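You operate a simulated robot arm through the tools that you are given. There is no shell and no other tool. Be economical: measure what you need, move in short steps, check, and stop when the job is done.

You run a simulated robot arm. Do the job below in one go: nothing can be reset, and whatever is moved stays where it is left.

JOB
Turn both tension knobs till their pointers show green, then lay the two loose biscuits on the mesh.
Fine: each pointer inside the green band of its scale; the two are left on the mesh on purpose; the biscuits in the white tray on the lower shelf stay; the line stays locked off, main switch off and key out.

The check looks at the end state, three seconds after you hand in, the way a careful person would. Anything else that was tipped, shoved, dropped, spilled or broken makes it a failure.

ROBOT AND FRAMES
A 7-joint arm with a two-finger parallel gripper, fixed in place. Base frame: the origin is at the foot of the arm, x ahead of it, y to its left, z up. Units: cm, degrees, N and s.
With the tool pointing down near the work surface it reaches from about 16 to 46 cm from the base axis. Its first joint turns from -66.0 to 66.0 degrees. Payload 2.4 kg.
The tool frame sits at the grasp point between the pads (the TCP): z along the fingers, y along the line on which they close. The tips reach 3 cm beyond it. Largest opening 9.4 cm; finger width 2.8, thickness 1; the body of the gripper, 5 by 9.6 cm, starts 5.5 cm behind the TCP.
Orientation is told as [roll, pitch, yaw] about the base's x, y, z axes, in that order, counted from this pose: with the fingers straight down and closing along the base's y, the tool's x points along the base's -x, its y along +y and its z along -z.

CONTROLS
- The arm moves only by the tool send_rows. Its argument "steps" is text: rows parted by semicolons, each of 7 numbers parted by spaces: the turn, a rotation vector about the tool's x, y, z in degrees, then the shift along the tool's x, y, z in cm, then the closure, from 0 (fully open) to 1 (shut). In form: ax ay az tx ty tz fingers; .... A call has 1 to 20 rows; each row is the pose to reach, as a shift and turn from the pose commanded when the call began, along the tool's axes at that moment. Rows are played at 5 a second. More than 5 cm and 8.6 degrees between two rows, or a gripper value outside its range, and nothing of the call is played. A pose out of reach is approached as far as the arm can. The call stops where the force on the tool passes 50 N (or 10 N more than at its start, if that is more) or the arm is blocked; 0.2 s more then pass. Each finger travels about 15.3 cm/s and halts on what it meets, pressing with about 21 N; the grip force reading is that of the motor and also rises with nothing between the fingers. The clock runs only during rows and for 0.2 s after the last one: add rows that repeat a pose to give the fingers time. It gives the time, the measured TCP pose, the force on the tool (base axes), the opening and the grip force at its end, in the units of the frame above (readings bear some noise), and new pictures: "views" is both (left out), scene, wrist or none.
- Cameras (640 x 400 px; columns grow to the right, rows downward): "scene" is fixed at [2.75, 47.04, 145.16]; the picture's right is [-0.84, -0.55, 0.00], its down [-0.31, 0.48, -0.82] and it looks along [0.45, -0.69, -0.57] (base axes); focal length 315 px, centre (320, 200). "wrist" rides on the gripper at [-3.7, 0, -5.8] in the tool frame; the picture's right is [0.00, -1.00, 0.00], its down [0.97, 0.00, -0.24] and it looks along [0.24, 0.00, 0.97] (tool axes); focal length 218 px, centre (320, 200).
- probe_pixels(camera, pixels): for up to 12 pixels [column, row] of the newest picture of that camera ("zoom" is the newest enlarged one), the place [x, y, z] in the base frame of the surface seen there, good to about 0.2 cm, but the place of the scene camera against the robot may be out by one fixed shift of up to 1.2 cm in any direction. No time passes.
- enlarge(camera, box): a new picture of the part [left, top, right, bottom] of that camera's present view, enlarged. No time passes.
- close_job(): hands the job in; it is judged then, once.

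Keep the steps short. Do not move on a guess: measure, check each grasp and each placing, and mend mistakes. In all there are 80 turns and 120 pictures (those below and enlarged ones count). Leave the gripper open and the arm clear of the work at the hand-in unless told otherwise, and finish with a single line.

The tools are called after ">>>" as name(argument=value, ...) on one line, values as JSON. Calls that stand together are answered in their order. send_rows: Moves the arm, as the interface text tells. Its arguments: {"type":"object","properties":{"steps":{"type":"string"},"views":{"type":"string","enum":["both","scene","wrist","none"]}},"required":["steps"]} The other tools are called the same way: probe_pixels (camera, pixels) gives the place of the surface under pixels of a picture; enlarge (camera, box) takes an enlarged picture of a part of a camera's view; close_job () hands the job in.

At the start:

```text
time_s: 0.0
position: [30.46, -10.63, 120.95]
tcp_rot: [0.0, 0.0, 0.1]
ft_force: [0.2, 0.0, 0.9]
grip_width: 9.39
grasp_force: 0.0
```

scene: 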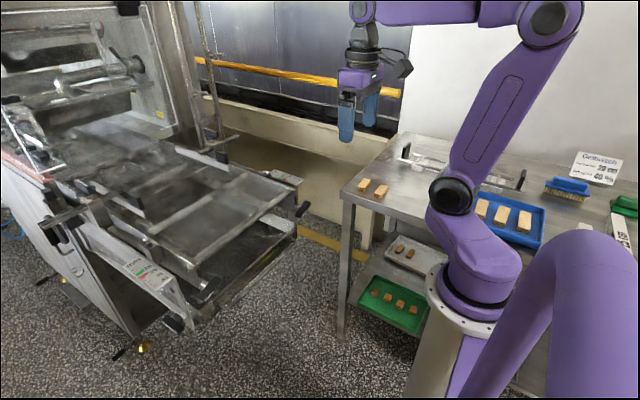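
wrist: 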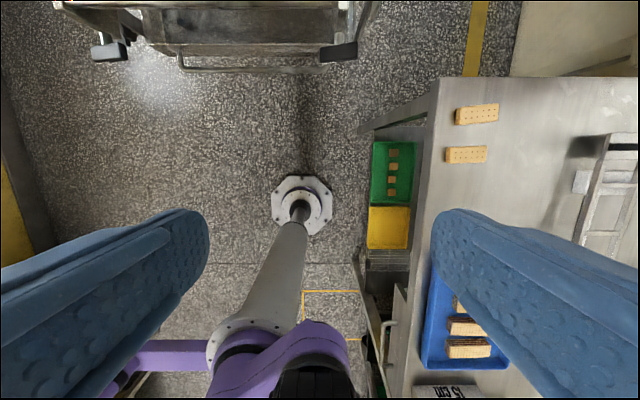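

I'll look closer at the machine on the left, the table and the shelf before moving.

>>> enlarge(camera="scene", box=[0, 150, 320, 350])

>>> enlarge(camera="scene", box=[320, 130, 640, 330])

>>> enlarge(camera="scene", box=[80, 220, 240, 320])

>>> enlarge(camera="wrist", box=[60, 0, 380, 200])

>>> probe_pixels(camera="scene", pixels=[[363, 184], [381, 191], [145, 268], [60, 230], [300, 208], [285, 178], [240, 250], [230, 200], [150, 200], [345, 190], [400, 250], [395, 298]])

```text
2.00 times, centred on (160, 250) of scene
```

zoom: 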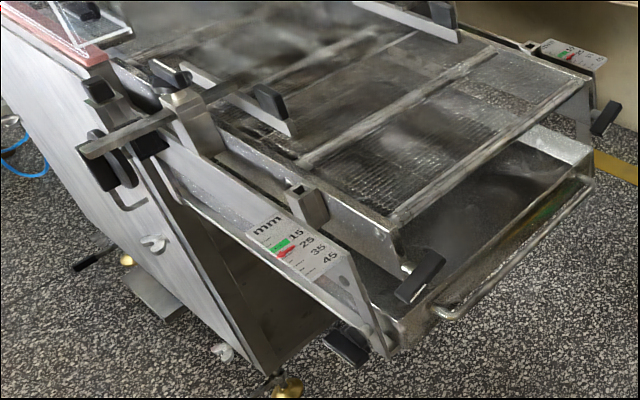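

```text
2.00 times, centred on (480, 230) of scene
```

zoom: 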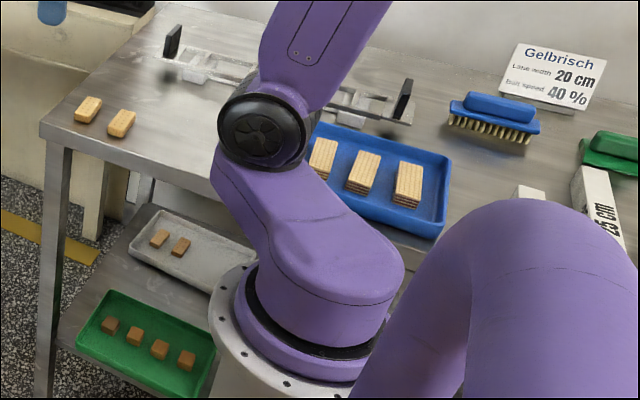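

```text
4.00 times, centred on (160, 270) of scene
```

zoom: 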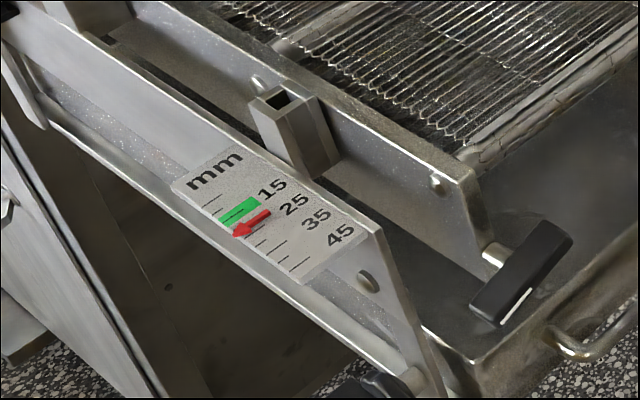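

```text
2.00 times, centred on (220, 100) of wrist
```

zoom: 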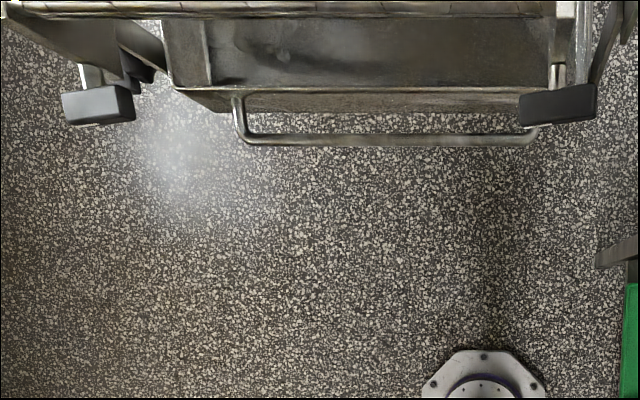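

```text
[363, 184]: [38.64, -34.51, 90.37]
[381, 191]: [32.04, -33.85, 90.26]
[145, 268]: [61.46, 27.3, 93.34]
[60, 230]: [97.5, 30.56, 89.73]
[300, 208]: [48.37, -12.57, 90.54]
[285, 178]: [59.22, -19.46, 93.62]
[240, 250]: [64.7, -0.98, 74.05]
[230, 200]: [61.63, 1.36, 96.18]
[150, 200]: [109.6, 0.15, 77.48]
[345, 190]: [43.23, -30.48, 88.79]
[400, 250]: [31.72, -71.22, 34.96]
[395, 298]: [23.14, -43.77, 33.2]
```

>>> enlarge(camera="scene", box=[250, 155, 330, 225])

>>> enlarge(camera="scene", box=[170, 255, 250, 325])

>>> probe_pixels(camera="wrist", pixels=[[95, 53], [108, 50], [122, 47], [325, 54], [340, 52], [354, 50], [465, 115], [480, 113], [465, 155], [440, 90], [445, 77], [250, 70]])

>>> probe_pixels(camera="scene", pixels=[[300, 205], [303, 211], [308, 203], [293, 203], [210, 286], [203, 290], [218, 279], [205, 283], [160, 230], [200, 250], [250, 215], [220, 230]])

```text
5.71 times, centred on (290, 190) of scene
```

zoom: 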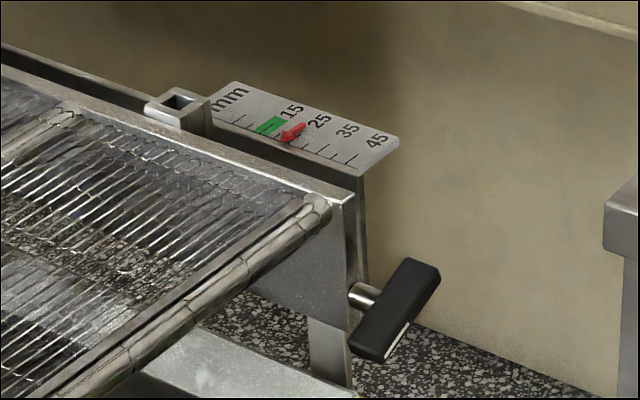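

```text
5.71 times, centred on (210, 290) of scene
```

zoom: 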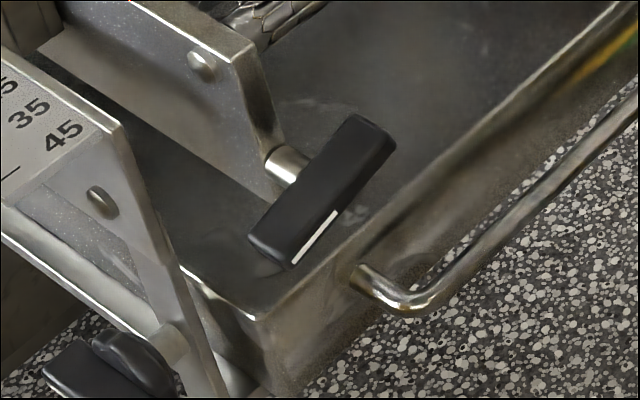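

```text
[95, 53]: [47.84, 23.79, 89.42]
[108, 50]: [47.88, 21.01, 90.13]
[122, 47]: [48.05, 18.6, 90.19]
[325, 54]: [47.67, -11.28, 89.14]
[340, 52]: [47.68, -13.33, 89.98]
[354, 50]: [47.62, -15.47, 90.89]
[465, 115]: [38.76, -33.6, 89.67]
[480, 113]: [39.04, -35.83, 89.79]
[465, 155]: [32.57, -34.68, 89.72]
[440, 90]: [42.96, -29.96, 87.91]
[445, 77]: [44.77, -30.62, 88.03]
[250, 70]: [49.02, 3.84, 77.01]
```

```text
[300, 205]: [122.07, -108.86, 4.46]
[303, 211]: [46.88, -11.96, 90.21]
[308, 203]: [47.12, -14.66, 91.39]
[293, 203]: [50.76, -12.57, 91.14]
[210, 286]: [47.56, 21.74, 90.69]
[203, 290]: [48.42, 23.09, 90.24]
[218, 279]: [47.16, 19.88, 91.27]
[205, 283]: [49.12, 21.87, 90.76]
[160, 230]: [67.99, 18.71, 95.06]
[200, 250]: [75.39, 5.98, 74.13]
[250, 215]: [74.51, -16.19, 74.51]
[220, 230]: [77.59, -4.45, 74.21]
```

The knobs are T-bars whose axes run along x: right one at about [47.5, -13.4, 89.5], left one at about [47.8, 21.3, 89.5]. Both pointers sit just past the green band. First I tilt the tool to point along +x, in front of the right knob at a safe distance.

>>> send_rows(steps="0 -8.2 0 -0.4 -0.2 2 0; 0 -16.4 0 -0.8 -0.4 4 0; 0 -24.6 0 -1.2 -0.7 6 0; 0 -32.8 0 -1.6 -0.9 8 0; 0 -41 0 -2 -1.1 10 0; 0 -49.2 0 -2.5 -1.4 12 0; 0 -57.4 0 -3 -1.6 14 0; 0 -65.6 0 -3.5 -1.9 16 0; 0 -73.8 0 -4 -2.2 18 0; 0 -82 0 -4.5 -2.5 20 0; 0 -90 0 -5 -2.8 22 0; 0 -90 0 -5 -2.8 24 0; 0 -90 0 -5 -2.8 24 0; 0 -90 0 -5 -2.8 24 0")

```text
time_s: 3.0
position: [46.33, -7.11, 105.24]
tcp_rot: [-78.8, -81.2, 77.4]
ft_force: [-0.3, 0.9, -0.2]
grip_width: 9.4
grasp_force: 0.1
out of reach, approached as far as the arm can: row 5, 6, 7, 8, 9, 10, 11, 12, 13, 14
```

scene: 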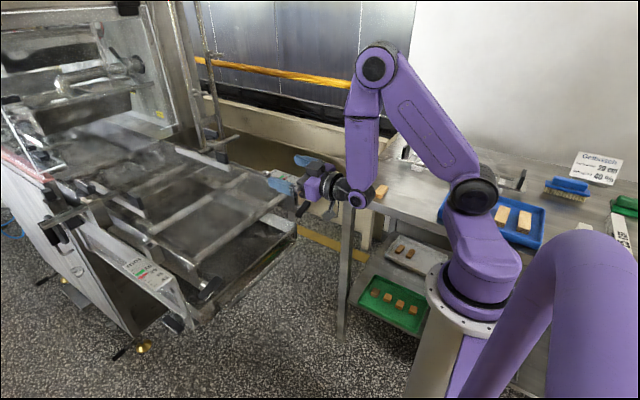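
wrist: 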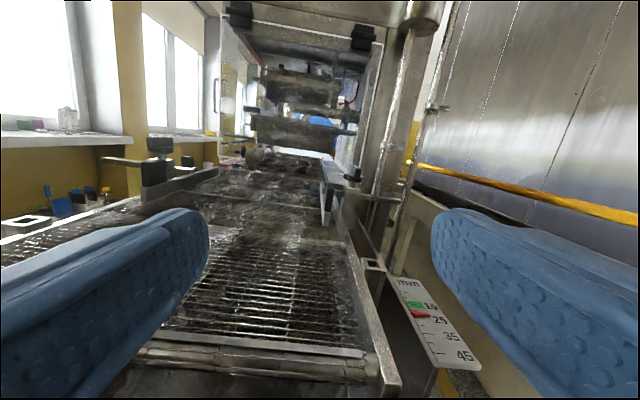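

The arm couldn't get fully into that pose (too close in). I check where the commanded pose stands now with a row of no motion.

>>> send_rows(steps="0 0 0 0 0 0 0", views="none")

>>> probe_pixels(camera="wrist", pixels=[[240, 350], [385, 385], [230, 260], [300, 260], [260, 300], [290, 343], [430, 330], [408, 262], [460, 370], [325, 190], [180, 175], [200, 300]])

>>> enlarge(camera="wrist", box=[360, 260, 500, 380])

```text
time_s: 3.4
position: [46.18, -7.15, 105.17]
tcp_rot: [-78.5, -81.2, 77.2]
ft_force: [0.1, 1.3, -0.2]
grip_width: 9.41
grasp_force: 0.0
```

```text
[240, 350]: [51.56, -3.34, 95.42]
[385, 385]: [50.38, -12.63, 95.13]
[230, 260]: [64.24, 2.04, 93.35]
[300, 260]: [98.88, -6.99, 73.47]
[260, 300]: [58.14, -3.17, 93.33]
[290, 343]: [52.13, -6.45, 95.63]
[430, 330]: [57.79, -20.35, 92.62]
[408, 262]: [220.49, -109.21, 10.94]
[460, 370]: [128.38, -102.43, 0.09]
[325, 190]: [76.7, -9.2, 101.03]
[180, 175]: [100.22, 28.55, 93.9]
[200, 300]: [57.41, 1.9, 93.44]
```

```text
3.33 times, centred on (430, 320) of wrist
```

zoom: 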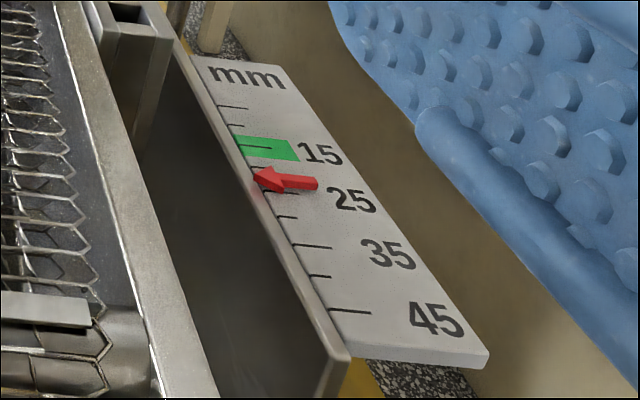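

Commanded pose equals the measured one now; tool points along +x. Pointer on the right scale reads ~21, green ~13–18. Next I back off in −x and shift to y≈−13 to see what is reachable.

>>> send_rows(steps="0 0 2 0.25 -1.5 -1.2 0; 0 0 4 0.5 -3 -2.4 0; 0 0 6 0.8 -4.5 -3.6 0; 0 0 8 1.06 -6 -4.8 0; 0 0 8 1.06 -6 -4.8 0", views="scene")

```text
time_s: 4.6
position: [46.35, -7.71, 107.96]
tcp_rot: [-71.5, -82.8, 69.5]
ft_force: [-0.1, 0.3, -0.5]
grip_width: 9.41
grasp_force: 0.0
out of reach, approached as far as the arm can: row 1, 2, 3, 4, 5
```

scene: 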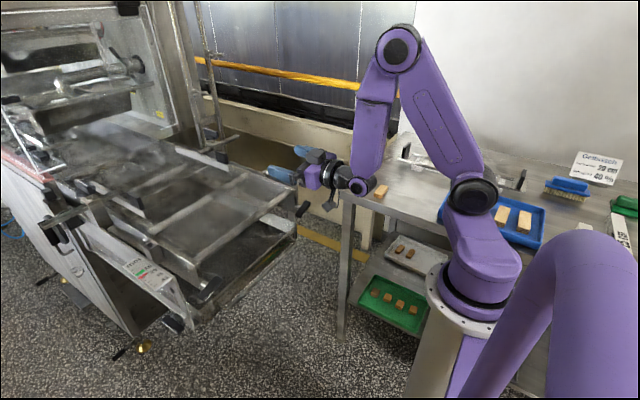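

Blocked again near the same spot, so some joint limit is at play. I measure the arm's own joints in the scene picture to understand which.

>>> probe_pixels(camera="scene", pixels=[[358, 187], [398, 47], [472, 192], [480, 285], [440, 290], [340, 175], [375, 80], [283, 173], [440, 130]])

>>> enlarge(camera="scene", box=[260, 10, 580, 330])

```text
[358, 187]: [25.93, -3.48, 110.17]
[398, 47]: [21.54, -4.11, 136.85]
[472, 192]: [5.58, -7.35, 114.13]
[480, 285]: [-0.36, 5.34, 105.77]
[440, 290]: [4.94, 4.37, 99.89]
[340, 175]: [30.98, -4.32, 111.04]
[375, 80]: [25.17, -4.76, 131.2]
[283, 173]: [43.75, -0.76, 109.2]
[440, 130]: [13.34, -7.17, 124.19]
```

```text
1.25 times, centred on (420, 170) of scene
```

zoom: 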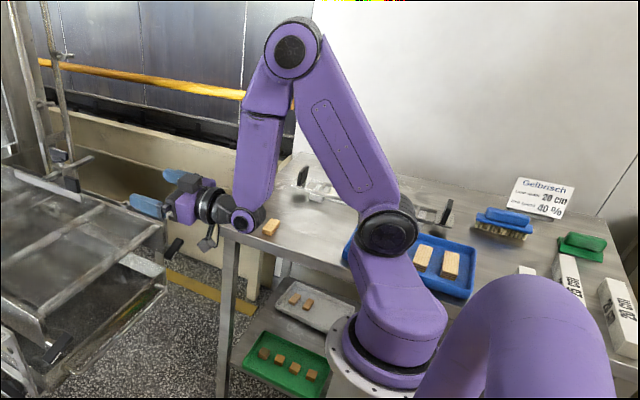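

Joint reading: shoulder ≈ z 114, elbow sharply folded — going lower actually unfolds it. So I lower first while drawing back slightly to [42, −8, 96].

>>> send_rows(steps="0 0 1 2 0.15 -0.3 0; 0 0 2 4 0.3 -0.7 0; 0 0 3 6 0.5 -1.2 0; 0 0 4 8 0.65 -2 0; 0 0 5 10 0.8 -2.9 0; 0 0 6.8 12.1 1 -3.8 0; 0 0 6.8 12.1 1 -3.8 0")

```text
time_s: 6.2
position: [48.54, -9.35, 101.76]
tcp_rot: [-65.9, -80.3, 60.9]
ft_force: [-0.2, -0.4, -0.1]
grip_width: 9.42
grasp_force: 0.1
out of reach, approached as far as the arm can: row 1, 2, 3, 4, 5, 6, 7
```

scene: 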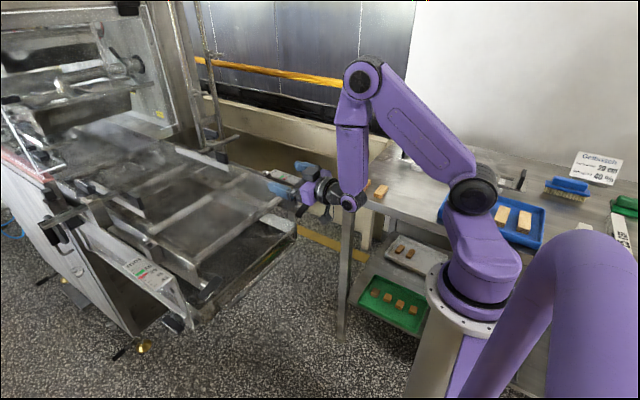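
wrist: 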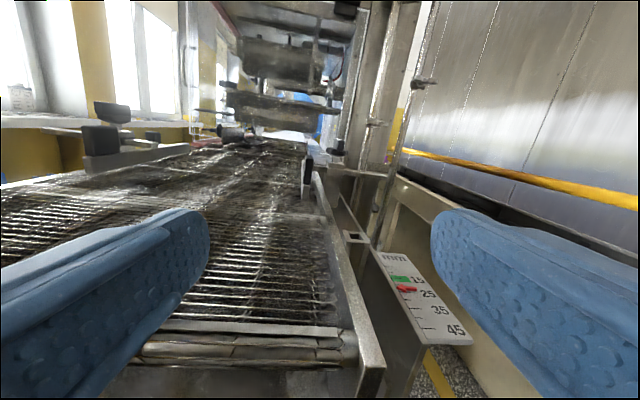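

>>> probe_pixels(camera="scene", pixels=[[361, 77], [349, 201], [474, 193], [352, 115], [350, 160], [326, 187], [460, 262]])

>>> enlarge(camera="scene", box=[250, 40, 410, 240])

```text
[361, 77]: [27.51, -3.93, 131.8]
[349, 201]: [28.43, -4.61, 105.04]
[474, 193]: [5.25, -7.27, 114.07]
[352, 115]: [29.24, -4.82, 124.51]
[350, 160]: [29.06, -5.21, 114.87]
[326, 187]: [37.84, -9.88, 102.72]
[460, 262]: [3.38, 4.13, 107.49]
```

```text
2.00 times, centred on (330, 140) of scene
```

zoom: 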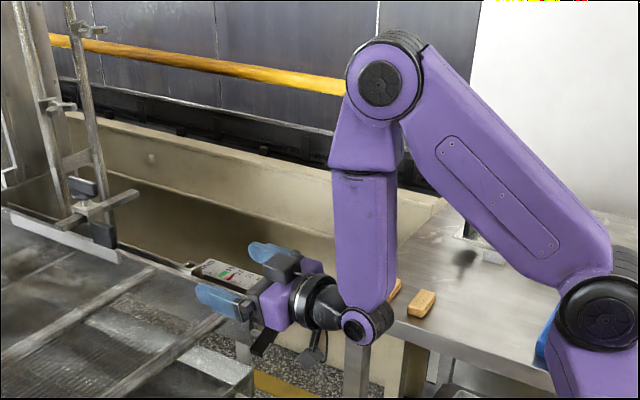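

The forearm stays near vertical and the wrist bend seems to be the limit (~80°). A tool tilted about 20° downwards should be reachable, so I try [44, −12, 100] with that tilt.

>>> send_rows(steps="0 4 2 0.6 -0.6 -1 0; 0 8 4 1.2 -1.3 -2 0; 0 12 6 1.8 -2 -3 0; 0 16 8 2.5 -2.65 -4.1 0; 0 16 8 2.5 -2.65 -4.1 0")

```text
time_s: 7.4
position: [46.69, -11.88, 104.07]
tcp_rot: [-11.4, -68.8, 4.4]
ft_force: [0.1, 0.3, 0.2]
grip_width: 9.38
grasp_force: 0.0
out of reach, approached as far as the arm can: row 1, 2, 3, 4, 5
```

scene: 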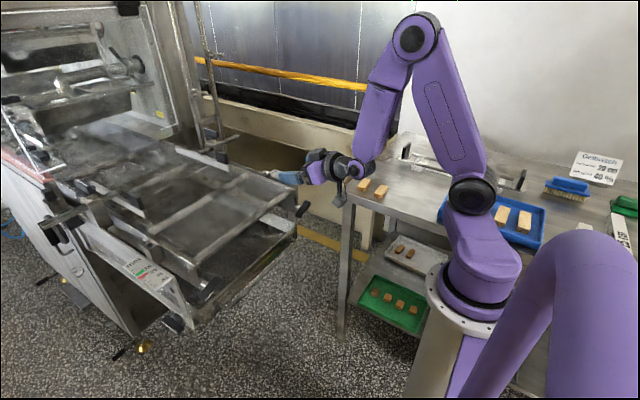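
wrist: 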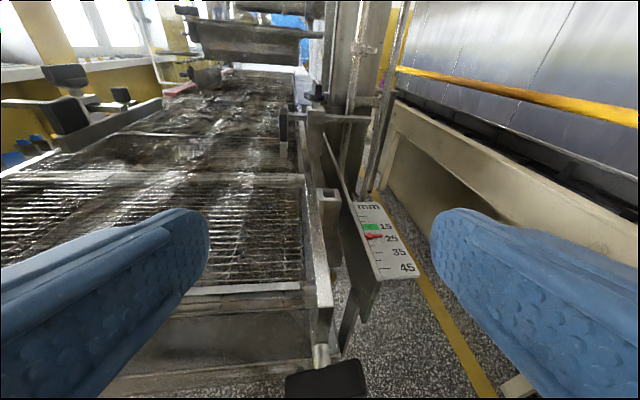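

Now tilted 21° and level. The elbow fold is the remaining limit, so I go between the two knobs (y≈−4) where nothing is in front of the mesh end (x≥50), and lower there, then draw back.

>>> send_rows(steps="0 0 0 0 2.6 -0.6 0; 0 0 0 0.1 5.2 -1.2 0; 0 0 0 0.14 7.8 -1.94 0; 0 0 0 2.3 8 -1.3 0; 0 0 0 4.5 8.1 -0.5 0; 0 0 0 6.73 8.3 0.35 0; 0 0 0 6.73 8.3 0.35 0")

```text
time_s: 9.0
position: [46.88, -3.22, 98.91]
tcp_rot: [-12.6, -68.5, 5.3]
ft_force: [0.3, 0.2, 0.5]
grip_width: 9.41
grasp_force: 0.2
out of reach, approached as far as the arm can: row 5, 6, 7
```

scene: 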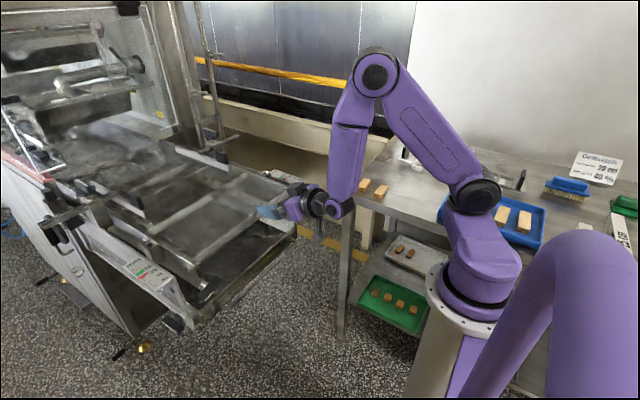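
wrist: 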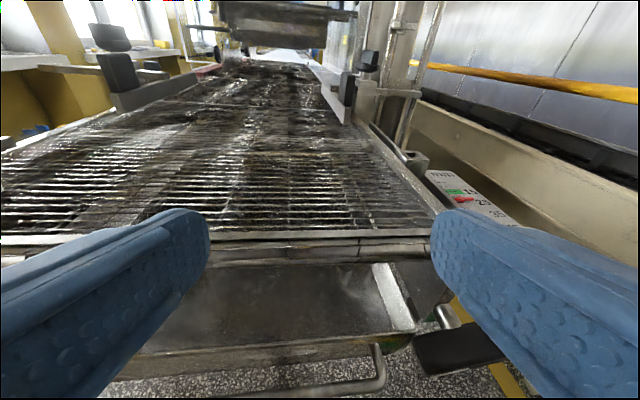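

>>> probe_pixels(camera="scene", pixels=[[373, 76], [335, 209], [477, 195], [350, 130], [345, 180], [315, 203], [470, 262]])

>>> enlarge(camera="scene", box=[240, 30, 400, 250])

```text
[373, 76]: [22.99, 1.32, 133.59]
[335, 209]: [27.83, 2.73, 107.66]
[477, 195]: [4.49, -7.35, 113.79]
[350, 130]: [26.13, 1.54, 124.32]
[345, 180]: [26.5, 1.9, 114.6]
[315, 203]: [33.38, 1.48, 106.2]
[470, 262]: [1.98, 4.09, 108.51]
```

```text
1.82 times, centred on (320, 140) of scene
```

zoom: 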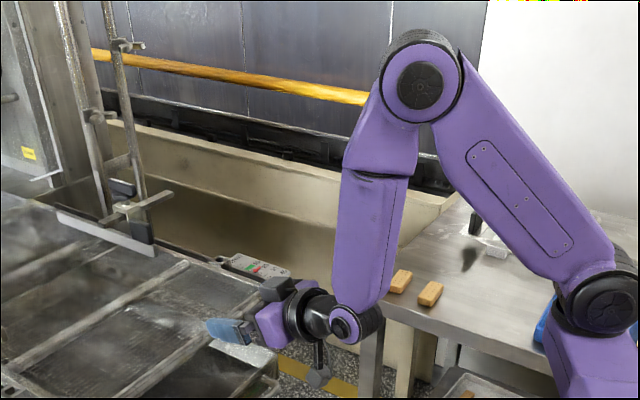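

>>> send_rows(steps="0 0 0 0.95 0 0.35 0; 0 0 0 1.9 0 0.7 0; 0 0 0 2.8 0 1.06 0; 0 0 0 2.8 0 1.06 0", views="scene")

```text
time_s: 9.9
position: [48.11, -2.4, 97.56]
tcp_rot: [-12.5, -68.9, 5.5]
ft_force: [-24.5, -3.8, 15.7]
grip_width: 9.02
grasp_force: 0.0
out of reach, approached as far as the arm can: row 1, 2, 3, 4
stopped in row 4: the force on the tool passed its limit (the readings are from after the stop); the commanded pose is now the measured one
```

scene: 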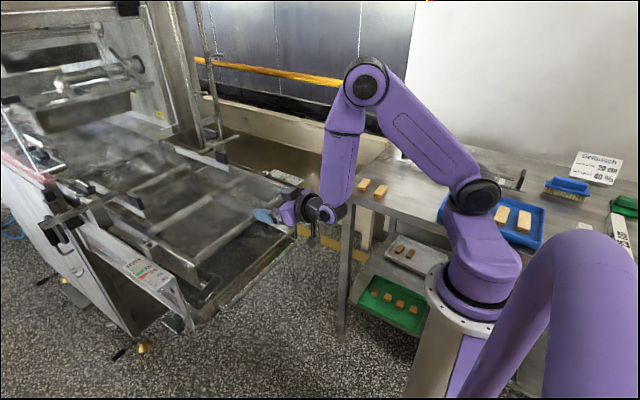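

The fingers touched the mesh end bar lightly (x≈51) and the call stopped; nothing seems shifted. The motion fits a limit of the wrist bend in this direction; the way round is to swing the hand about the forearm so the wrist bends the other way. First I back up and return to tool-down at about [38, −5, 105].

>>> send_rows(steps="0 0 0 -2.4 -0.3 -2 0; 0 8 0 -4 -0.8 -3 0; 0 16 0 -4.4 -1.2 -4 0; 0 24 0 -4.4 -1.8 -5.2 0; 0 32 0 -4.2 -2.4 -6.4 0; 0 40 0 -4 -3 -7.6 0; 0 48 0 -3.8 -3.5 -8.8 0; 0 56 0 -3.6 -3.8 -10 0; 0 64 0 -3.4 -4.1 -11 0; 0 68.5 0 -3.3 -4.1 -11.6 0; 0 68.5 0 -3.3 -4.1 -11.6 0")

```text
time_s: 12.3
position: [38.36, -4.88, 104.93]
tcp_rot: [-4.5, -0.7, -6.1]
ft_force: [-0.4, 0.0, -0.9]
grip_width: 9.4
grasp_force: 0.1
```

scene: 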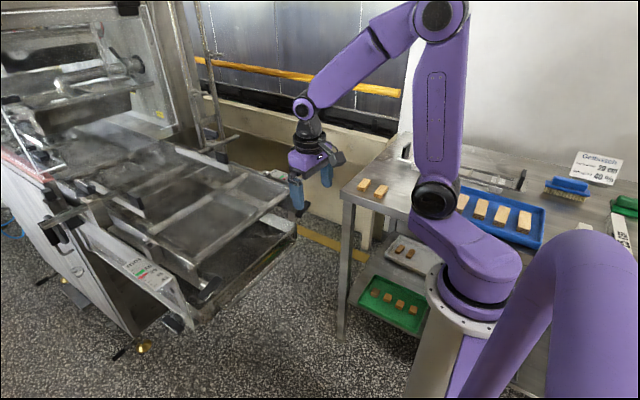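
wrist: 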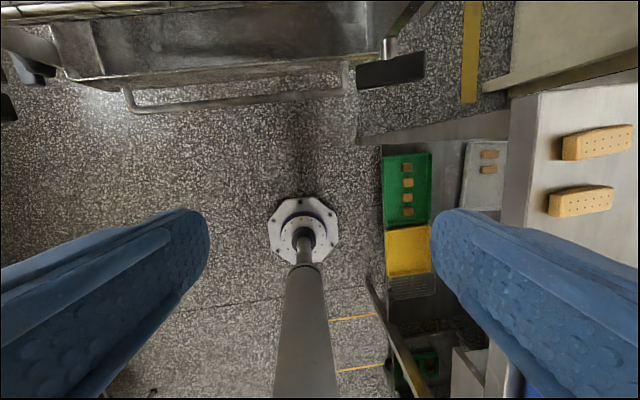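

Reached cleanly. I measure the forearm direction so I can swing the hand about it.

>>> probe_pixels(camera="scene", pixels=[[440, 13], [303, 108], [435, 198], [370, 38], [340, 70], [385, 25]])

```text
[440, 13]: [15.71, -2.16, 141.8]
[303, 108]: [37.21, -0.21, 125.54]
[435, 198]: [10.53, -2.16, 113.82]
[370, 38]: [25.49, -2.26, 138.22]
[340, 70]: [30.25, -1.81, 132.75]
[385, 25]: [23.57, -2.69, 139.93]
```

Forearm points along about (0.80, 0, −0.60). I swing the hand around that axis towards −y, first 88°, in free air at z > 105.

>>> send_rows(steps="6.4 0 -4.8 -0.1 -2.27 -0.13 0; 12.8 0 -9.7 -0.38 -4.5 -0.5 0; 19.1 0 -14.5 -0.85 -6.63 -1.12 0; 25.5 0 -19.3 -1.5 -8.64 -1.98 0; 31.9 0 -24.2 -2.31 -10.48 -3.04 0; 38.3 0 -29 -3.26 -12.1 -4.3 0; 44.6 0 -33.8 -4.35 -13.5 -5.73 0; 51 0 -38.7 -5.54 -14.65 -7.3 0; 57.4 0 -43.5 -6.81 -15.5 -8.98 0; 63.8 0 -48.3 -8.14 -16.05 -10.74 0; 70.1 0 -53.2 -9.51 -16.3 -12.5 0; 70.1 0 -53.2 -9.51 -16.3 -12.5 0", views="scene")

```text
time_s: 14.9
position: [45.93, -21.07, 118.89]
tcp_rot: [-68.5, 30.2, 34.9]
ft_force: [-0.6, -0.7, -0.3]
grip_width: 9.4
grasp_force: 0.0
```

scene: 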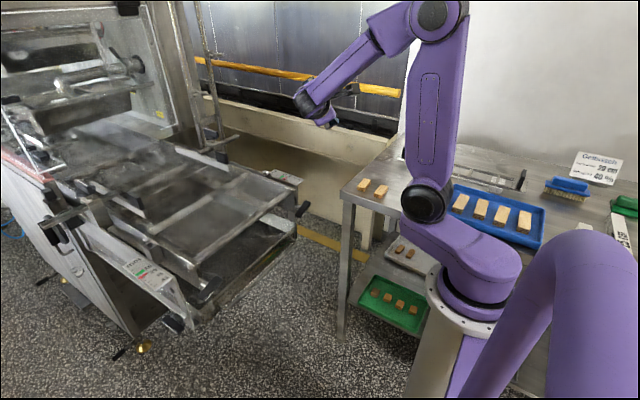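

The swing works. I repeat it for the second half.

>>> send_rows(steps="6.4 0 -4.8 -0.1 -2.27 -0.13 0; 12.8 0 -9.7 -0.38 -4.5 -0.5 0; 19.1 0 -14.5 -0.85 -6.63 -1.12 0; 25.5 0 -19.3 -1.5 -8.64 -1.98 0; 31.9 0 -24.2 -2.31 -10.48 -3.04 0; 38.3 0 -29 -3.26 -12.1 -4.3 0; 44.6 0 -33.8 -4.35 -13.5 -5.73 0; 51 0 -38.7 -5.54 -14.65 -7.3 0; 57.4 0 -43.5 -6.81 -15.5 -8.98 0; 63.8 0 -48.3 -8.14 -16.05 -10.74 0; 70.1 0 -53.2 -9.51 -16.3 -12.5 0; 70.1 0 -53.2 -9.51 -16.3 -12.5 0")

```text
time_s: 17.5
position: [57.51, -6.18, 131.09]
tcp_rot: [175.4, 73.4, -12.9]
ft_force: [0.1, -0.5, -0.4]
grip_width: 9.4
grasp_force: 0.0
```

scene: 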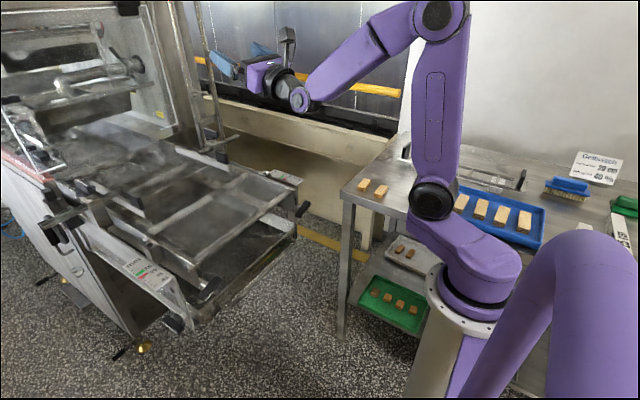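
wrist: 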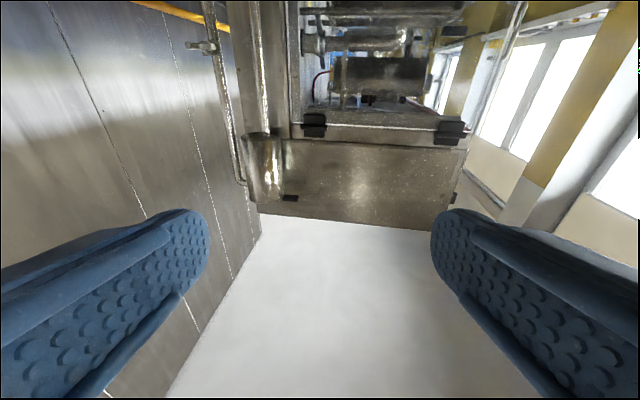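

The hand is flipped; tool now points forward and slightly up. I level it and come down to about [47, −5, 112].

>>> send_rows(steps="1 -2 0 -1.9 0 -1.94 0; 2 -4 0 -3.8 0 -3.9 0; 3 -6 0 -5.7 0 -5.8 0; 4 -8 0 -7.6 0 -7.75 0; 5 -10 0 -9.5 0 -9.7 0; 6 -12.4 0 -11.4 0 -11.6 0; 7 -14.4 0 -13.3 0 -13.6 0; 8 -16.5 0 -15.2 0 -15.5 0; 8 -16.5 0 -15.2 0 -15.5 0")

```text
time_s: 19.5
position: [47.09, -5.14, 112.1]
tcp_rot: [83.7, 87.6, -97.0]
ft_force: [0.0, -0.3, 0.9]
grip_width: 9.38
grasp_force: 0.1
```

scene: 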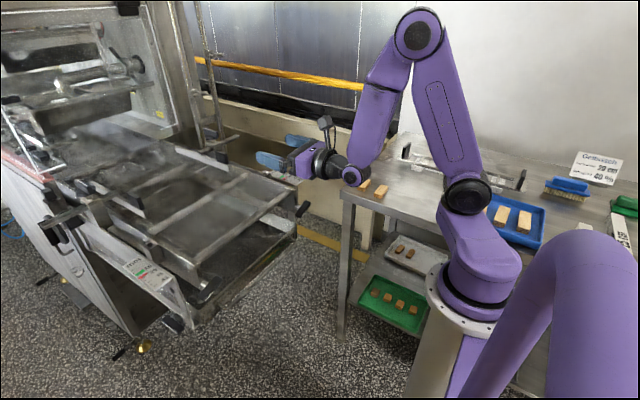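
wrist: 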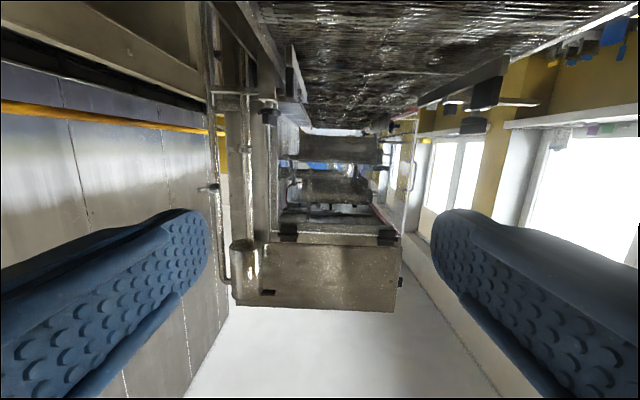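

Exactly as commanded. Tool axes now: z=+X, y=−Y, x=+Z. Lower to z=94 while drawing back to x=41.

>>> send_rows(steps="0 0 0 -3 0 -0.4 0; 0 0 0 -6 0 -0.8 0; 0 0 0 -9 0 -1.5 0; 0 0 0 -12 0 -2.5 0; 0 0 0 -15 0 -4 0; 0 0 0 -17 0 -5.5 0; 0 0 0 -18 0 -6.5 0; 0 0 0 -18 0 -6.5 0")

```text
time_s: 21.3
position: [41.32, -4.54, 94.71]
tcp_rot: [78.4, 87.6, -102.4]
ft_force: [0.2, 0.5, -0.2]
grip_width: 9.41
grasp_force: 0.0
out of reach, approached as far as the arm can: row 6, 7, 8
```

scene: 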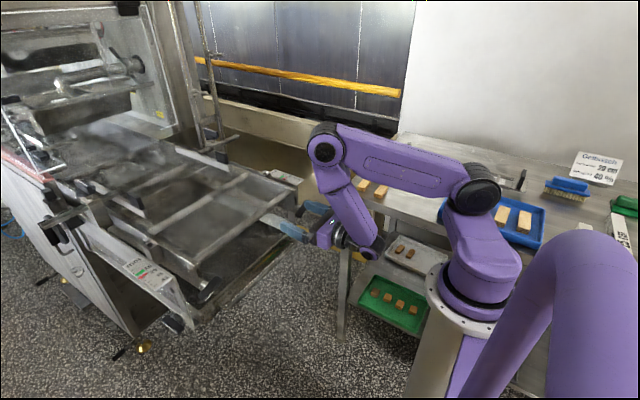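
wrist: 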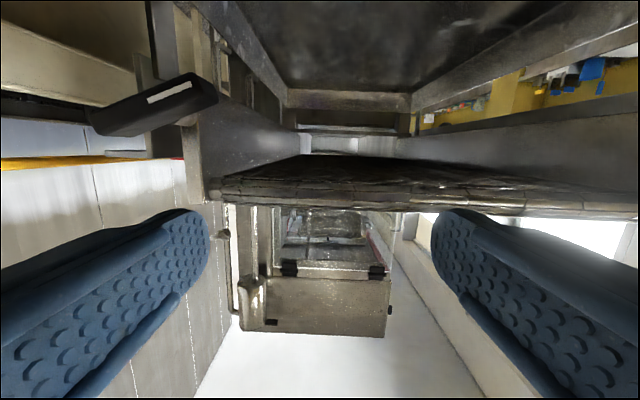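

Good: the right knob's front face with the white mark is in view at about (155, 105). I measure it.

>>> probe_pixels(camera="wrist", pixels=[[100, 122], [210, 95], [155, 105], [190, 80], [150, 125], [200, 110], [105, 108], [130, 112], [192, 135], [215, 190]])

>>> enlarge(camera="wrist", box=[60, 40, 260, 165])

```text
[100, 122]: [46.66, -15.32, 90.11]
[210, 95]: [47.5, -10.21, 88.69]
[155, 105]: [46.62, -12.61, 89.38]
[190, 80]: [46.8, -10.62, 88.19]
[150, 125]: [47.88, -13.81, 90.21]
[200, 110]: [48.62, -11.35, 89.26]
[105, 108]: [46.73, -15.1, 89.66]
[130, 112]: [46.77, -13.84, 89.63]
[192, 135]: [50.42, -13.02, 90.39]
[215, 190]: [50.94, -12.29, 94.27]
```

```text
3.20 times, centred on (160, 102) of wrist
```

zoom: 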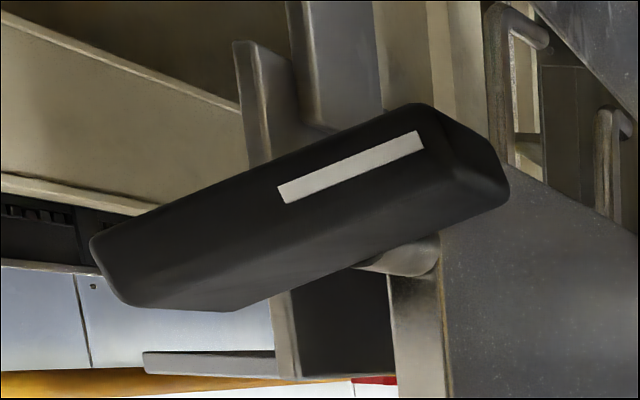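

>>> probe_pixels(camera="zoom", pixels=[[100, 240], [415, 112], [122, 270], [455, 165], [275, 185], [275, 215], [275, 165], [275, 235], [400, 258], [420, 245], [380, 265], [490, 190]])

```text
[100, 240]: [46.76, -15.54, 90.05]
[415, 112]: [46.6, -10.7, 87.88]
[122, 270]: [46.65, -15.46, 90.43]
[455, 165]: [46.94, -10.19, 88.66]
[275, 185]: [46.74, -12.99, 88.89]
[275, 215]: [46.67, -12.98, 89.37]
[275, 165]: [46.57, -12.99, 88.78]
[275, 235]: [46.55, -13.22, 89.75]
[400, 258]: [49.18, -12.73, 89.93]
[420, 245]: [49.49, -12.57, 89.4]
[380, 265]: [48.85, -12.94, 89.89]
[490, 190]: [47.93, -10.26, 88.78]
```

Bar: front face x=46.65, depth to ≈48.7, centre [−12.95, 89.2] in y,z, tilted 21°. I move in front of it and roll the tool by +71° so the fingers close across the bar.

>>> send_rows(steps="0 0 8 -0.6 0.9 0.1 0; 0 0 16 -1.2 1.9 0.2 0; 0 0 24 -1.8 2.8 0.2 0; 0 0 32 -2.4 3.7 0.2 0; 0 0 40 -3 4.7 0.2 0; 0 0 48 -3.6 5.6 0.2 0; 0 0 56 -4.2 6.5 0.2 0; 0 0 64 -4.8 7.5 0.2 0; 0 0 71.4 -5.5 8.4 0.2 0; 0 0 71.4 -5.5 8.4 0.2 0")

```text
time_s: 22.5
position: [43.79, -7.75, 92.87]
tcp_rot: [-89.5, 54.8, 89.5]
ft_force: [-23.6, 8.2, 11.6]
grip_width: 8.63
grasp_force: 0.1
out of reach, approached as far as the arm can: row 1, 2, 3, 4, 5
stopped in row 5: the force on the tool passed its limit (the readings are from after the stop); the commanded pose is now the measured one
```

scene: 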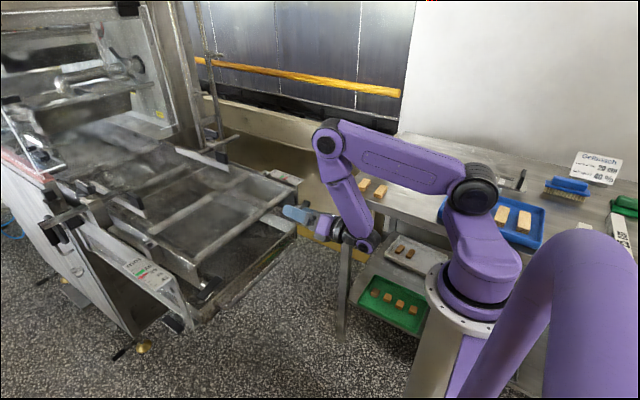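
wrist: 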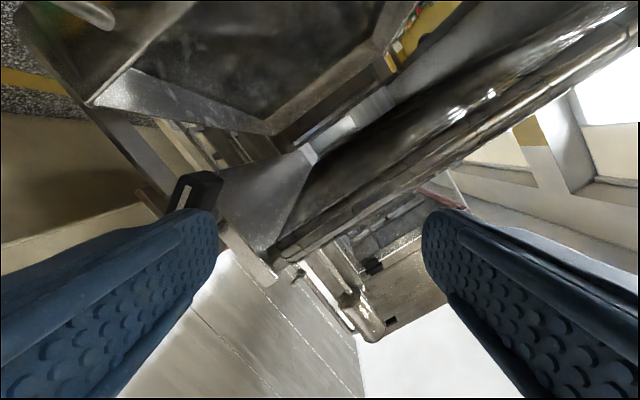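

A finger tip brushed the knob front because the arm drifted forward to x=43.8 (cannot stay at x≈41 here). I back away towards +y and look.

>>> send_rows(steps="0 0 0 0.2 -0.6 0 0; 0 0 0 -0.6 -2 0 0; 0 0 0 -1.2 -3.44 0 0; 0 0 0 -1.2 -3.44 0 0")

```text
time_s: 23.5
position: [44.07, -4.56, 93.93]
tcp_rot: [-89.8, 54.8, 89.1]
ft_force: [-0.3, -0.2, 0.3]
grip_width: 9.42
grasp_force: 0.1
```

scene: 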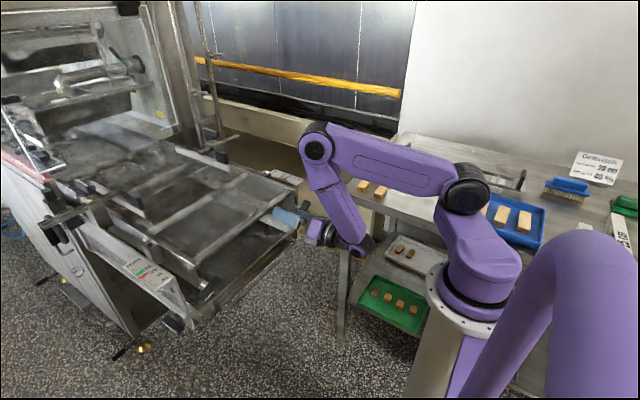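
wrist: 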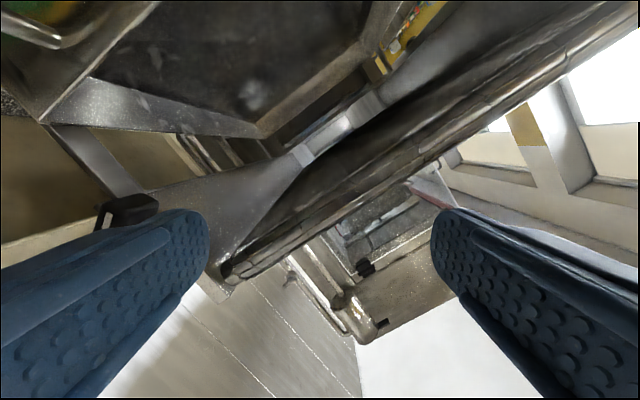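

Clear of contact, knob unmoved as far as visible. I measure the tray lip and handle below so the lower finger won't touch them.

>>> probe_pixels(camera="wrist", pixels=[[45, 38], [150, 10], [80, 115], [60, 80], [120, 195], [140, 205], [250, 270], [400, 180], [230, 190], [110, 215], [560, 60]])

>>> enlarge(camera="wrist", box=[60, 130, 260, 255])

```text
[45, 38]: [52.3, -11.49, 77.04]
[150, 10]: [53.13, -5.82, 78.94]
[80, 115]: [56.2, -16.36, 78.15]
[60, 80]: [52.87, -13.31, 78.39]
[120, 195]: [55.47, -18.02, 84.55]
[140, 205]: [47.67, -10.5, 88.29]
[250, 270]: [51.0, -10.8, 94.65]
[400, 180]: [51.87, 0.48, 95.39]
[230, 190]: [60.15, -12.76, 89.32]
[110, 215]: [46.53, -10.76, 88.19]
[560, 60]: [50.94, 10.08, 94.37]
```

```text
3.20 times, centred on (160, 192) of wrist
```

zoom: 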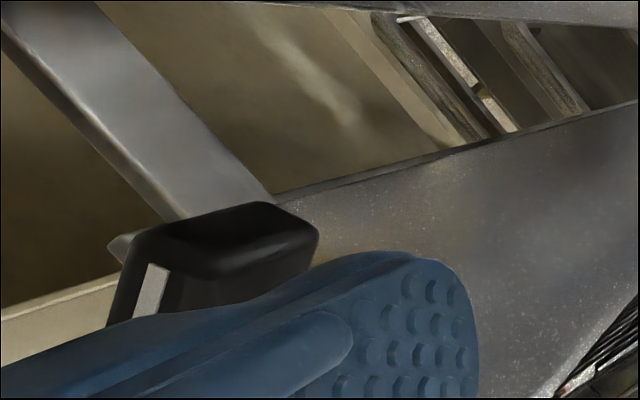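

Tray parts lie at z<80, clear. Now roll the remaining 34° at y≈−4 while lowering to z=89.2, x=44.8.

>>> send_rows(steps="0 0 7 -0.8 0.5 0.2 0; 0 0 14 -1.6 0.9 0.4 0; 0 0 21 -2.5 1.4 0.6 0; 0 0 28 -3.3 1.9 0.75 0; 0 0 34 -4.1 2.3 0.75 0; 0 0 34 -4.1 2.3 0.75 0")

```text
time_s: 24.9
position: [44.77, -3.95, 89.06]
tcp_rot: [-89.8, 20.6, 89.0]
ft_force: [0.5, -0.1, -0.2]
grip_width: 9.39
grasp_force: 0.1
```

scene: 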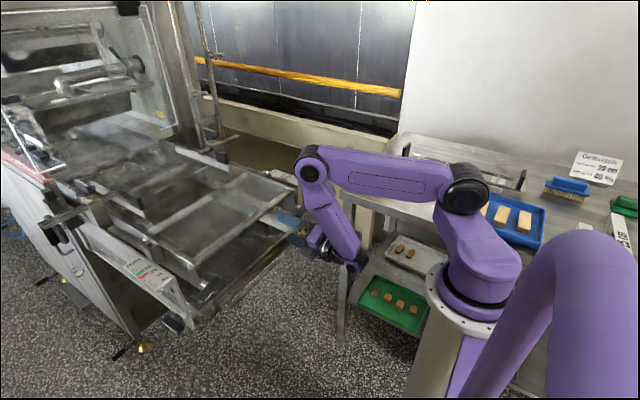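
wrist: 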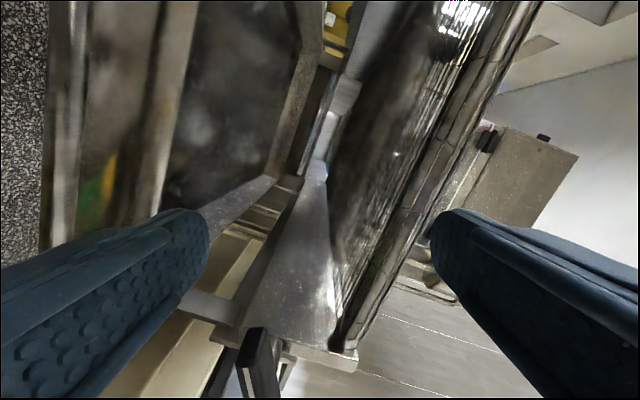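

Accurate. The knob is at (258, 365) in the wrist picture. Now slide sideways along the bar so the open fingers straddle it.

>>> send_rows(steps="0 0 0 2 0.7 0.04 0; 0 0 0 4 1.4 0.08 0; 0 0 0 6 2.1 0.12 0; 0 0 0 8.47 3 0.17 0; 0 0 0 8.47 3 0.17 0")

```text
time_s: 26.1
position: [44.81, -8.04, 89.2]
tcp_rot: [-89.7, 20.7, 88.7]
ft_force: [0.3, -0.2, -0.2]
grip_width: 9.39
grasp_force: 0.1
out of reach, approached as far as the arm can: row 3, 4, 5
```

scene: 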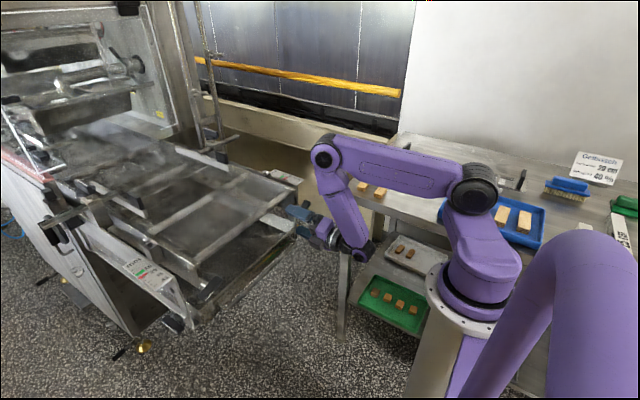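
wrist: 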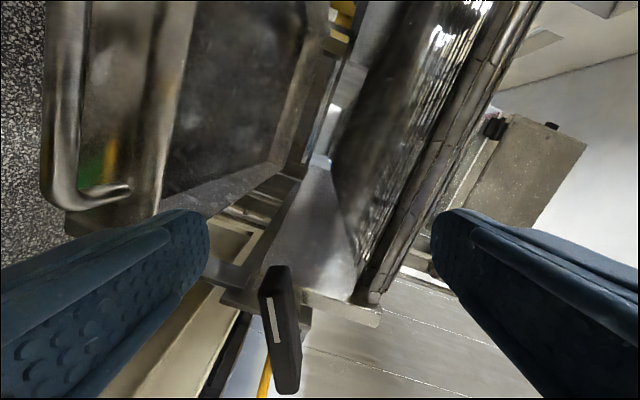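

Reach ends at y≈−8 with the hand exactly along x. Turning the hand about 15° towards −y puts the wrist back where it can be; I do that while moving on.

>>> send_rows(steps="-1.4 3.7 0 0 0 0 0; -2.8 7.5 0 1 0.4 0 0; -4.2 11.2 0 2 0.75 0 0; -5.25 14 0 3 1.1 0.05 0; -5.25 14 0 4.1 1.5 0.07 0; -5.25 14 0 4.1 1.5 0.07 0")

```text
time_s: 27.5
position: [44.78, -12.26, 89.28]
tcp_rot: [-89.8, 20.8, 73.9]
ft_force: [0.1, 0.2, -0.2]
grip_width: 9.38
grasp_force: 0.0
```

scene: 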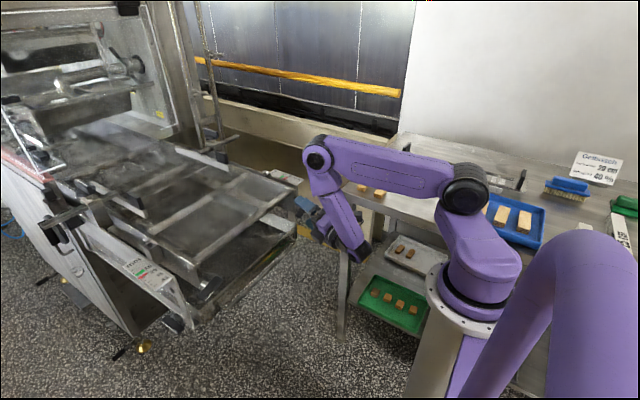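
wrist: 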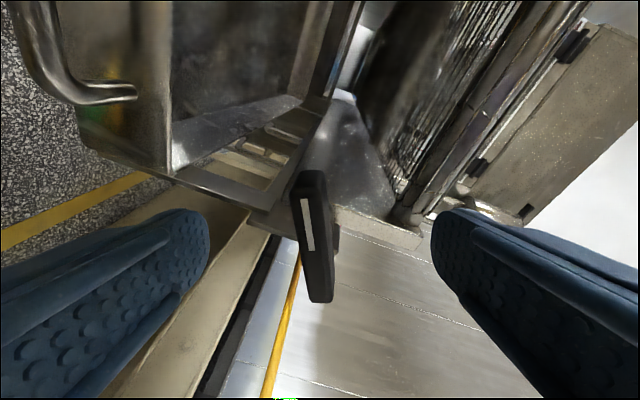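

The bar is nicely centred between the fingers (at (315, 235)). Advance 0.9 cm and close on it.

>>> send_rows(steps="0 0 0 -0.1 -0.04 0.45 0; 0 0 0 -0.22 -0.08 0.87 0; 0 0 0 -0.22 -0.08 0.87 0.4; 0 0 0 -0.22 -0.08 0.87 0.7; 0 0 0 -0.22 -0.08 0.87 1; 0 0 0 -0.22 -0.08 0.87 1; 0 0 0 -0.22 -0.08 0.87 1")

```text
time_s: 29.1
position: [45.76, -12.3, 89.16]
tcp_rot: [-89.3, 20.8, 74.2]
ft_force: [-11.4, -2.8, -24.5]
grip_width: 1.41
grasp_force: 44.9
```

scene: 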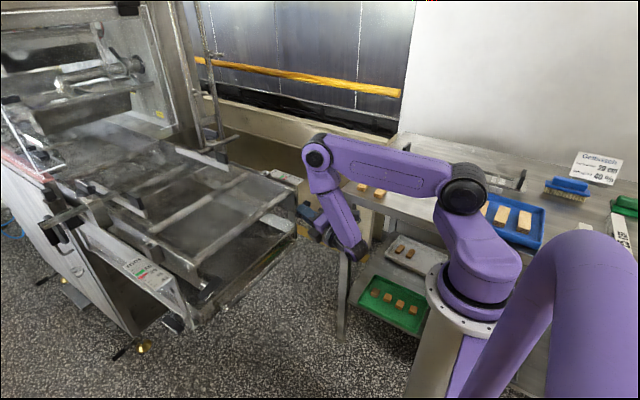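
wrist: 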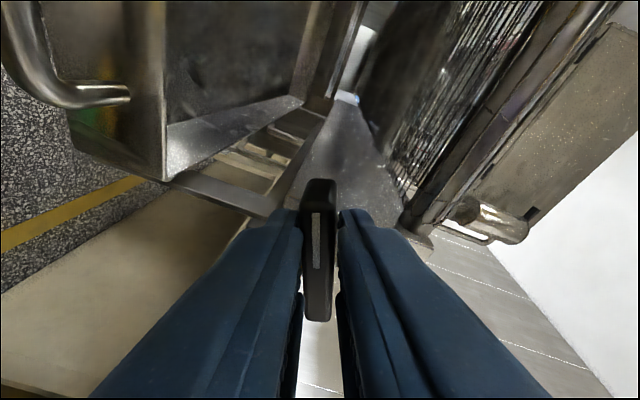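

Gripped (opening 1.41 cm). Now a trial turn of +24° about the tool axis, then look at the pointer.

>>> send_rows(steps="0 0 4 -0.03 0.08 0 1; 0 0 8 -0.03 0.08 0 1; 0 0 12 -0.03 0.08 0 1; 0 0 16 -0.03 0.08 0 1; 0 0 20 -0.03 0.08 0 1; 0 0 24 -0.03 0.08 0 1; 0 0 24 -0.03 0.08 0 1")

>>> enlarge(camera="scene", box=[250, 155, 330, 225])

```text
time_s: 30.7
position: [45.76, -12.19, 89.39]
tcp_rot: [-90.1, -3.3, 73.9]
ft_force: [-11.6, -4.8, 6.8]
grip_width: 1.2
grasp_force: 45.2
```

scene: 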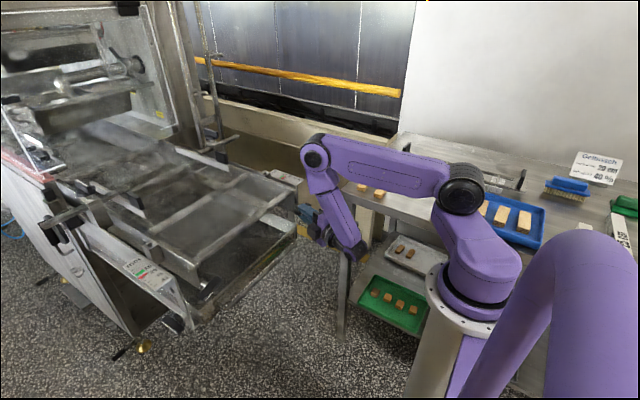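
wrist: 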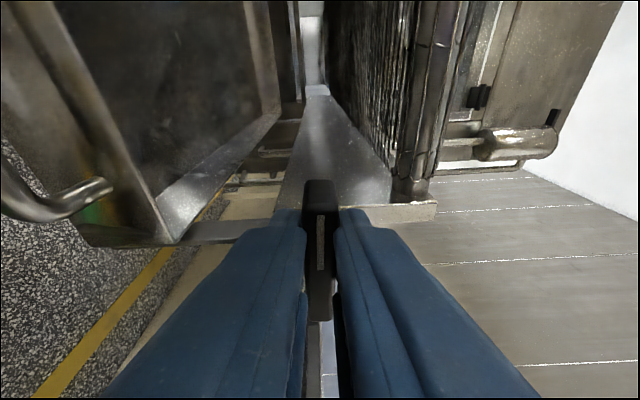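

```text
5.71 times, centred on (290, 190) of scene
```

zoom: 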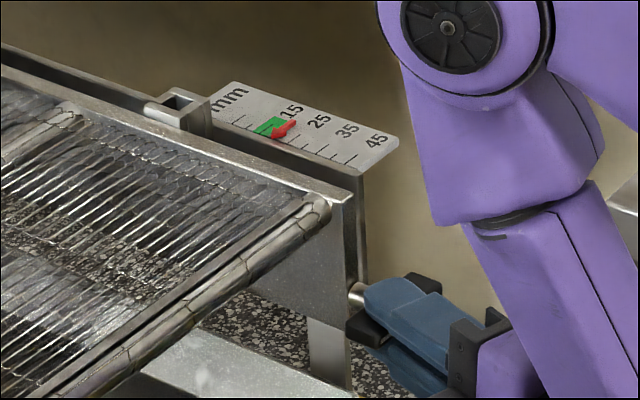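

The pointer moved towards green (tip from (282,140) to (272,135) in the zoom) and now sits at its edge. About 20° more in the same direction.

>>> send_rows(steps="0 0 4 0 0 0 1; 0 0 8 0 0 0 1; 0 0 12 0 0 0 1; 0 0 16 0 0 0 1; 0 0 20 0 0 0 1; 0 0 20 0 0 0 1; 0 0 20 0 0 0 1", views="scene")

>>> enlarge(camera="scene", box=[270, 155, 310, 185])

```text
time_s: 32.3
position: [45.82, -12.28, 89.53]
tcp_rot: [-90.7, -23.3, 74.1]
ft_force: [-0.9, -11.2, 37.9]
grip_width: 1.41
grasp_force: 45.5
```

scene: 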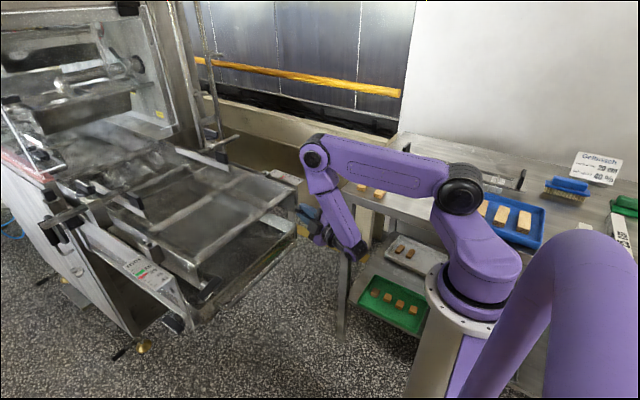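

```text
13.33 times, centred on (290, 170) of scene
```

zoom: 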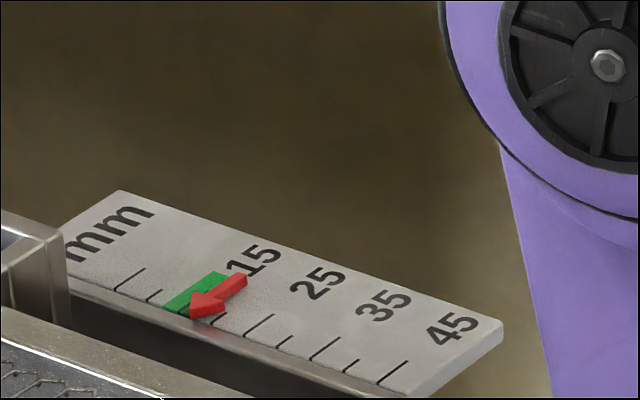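

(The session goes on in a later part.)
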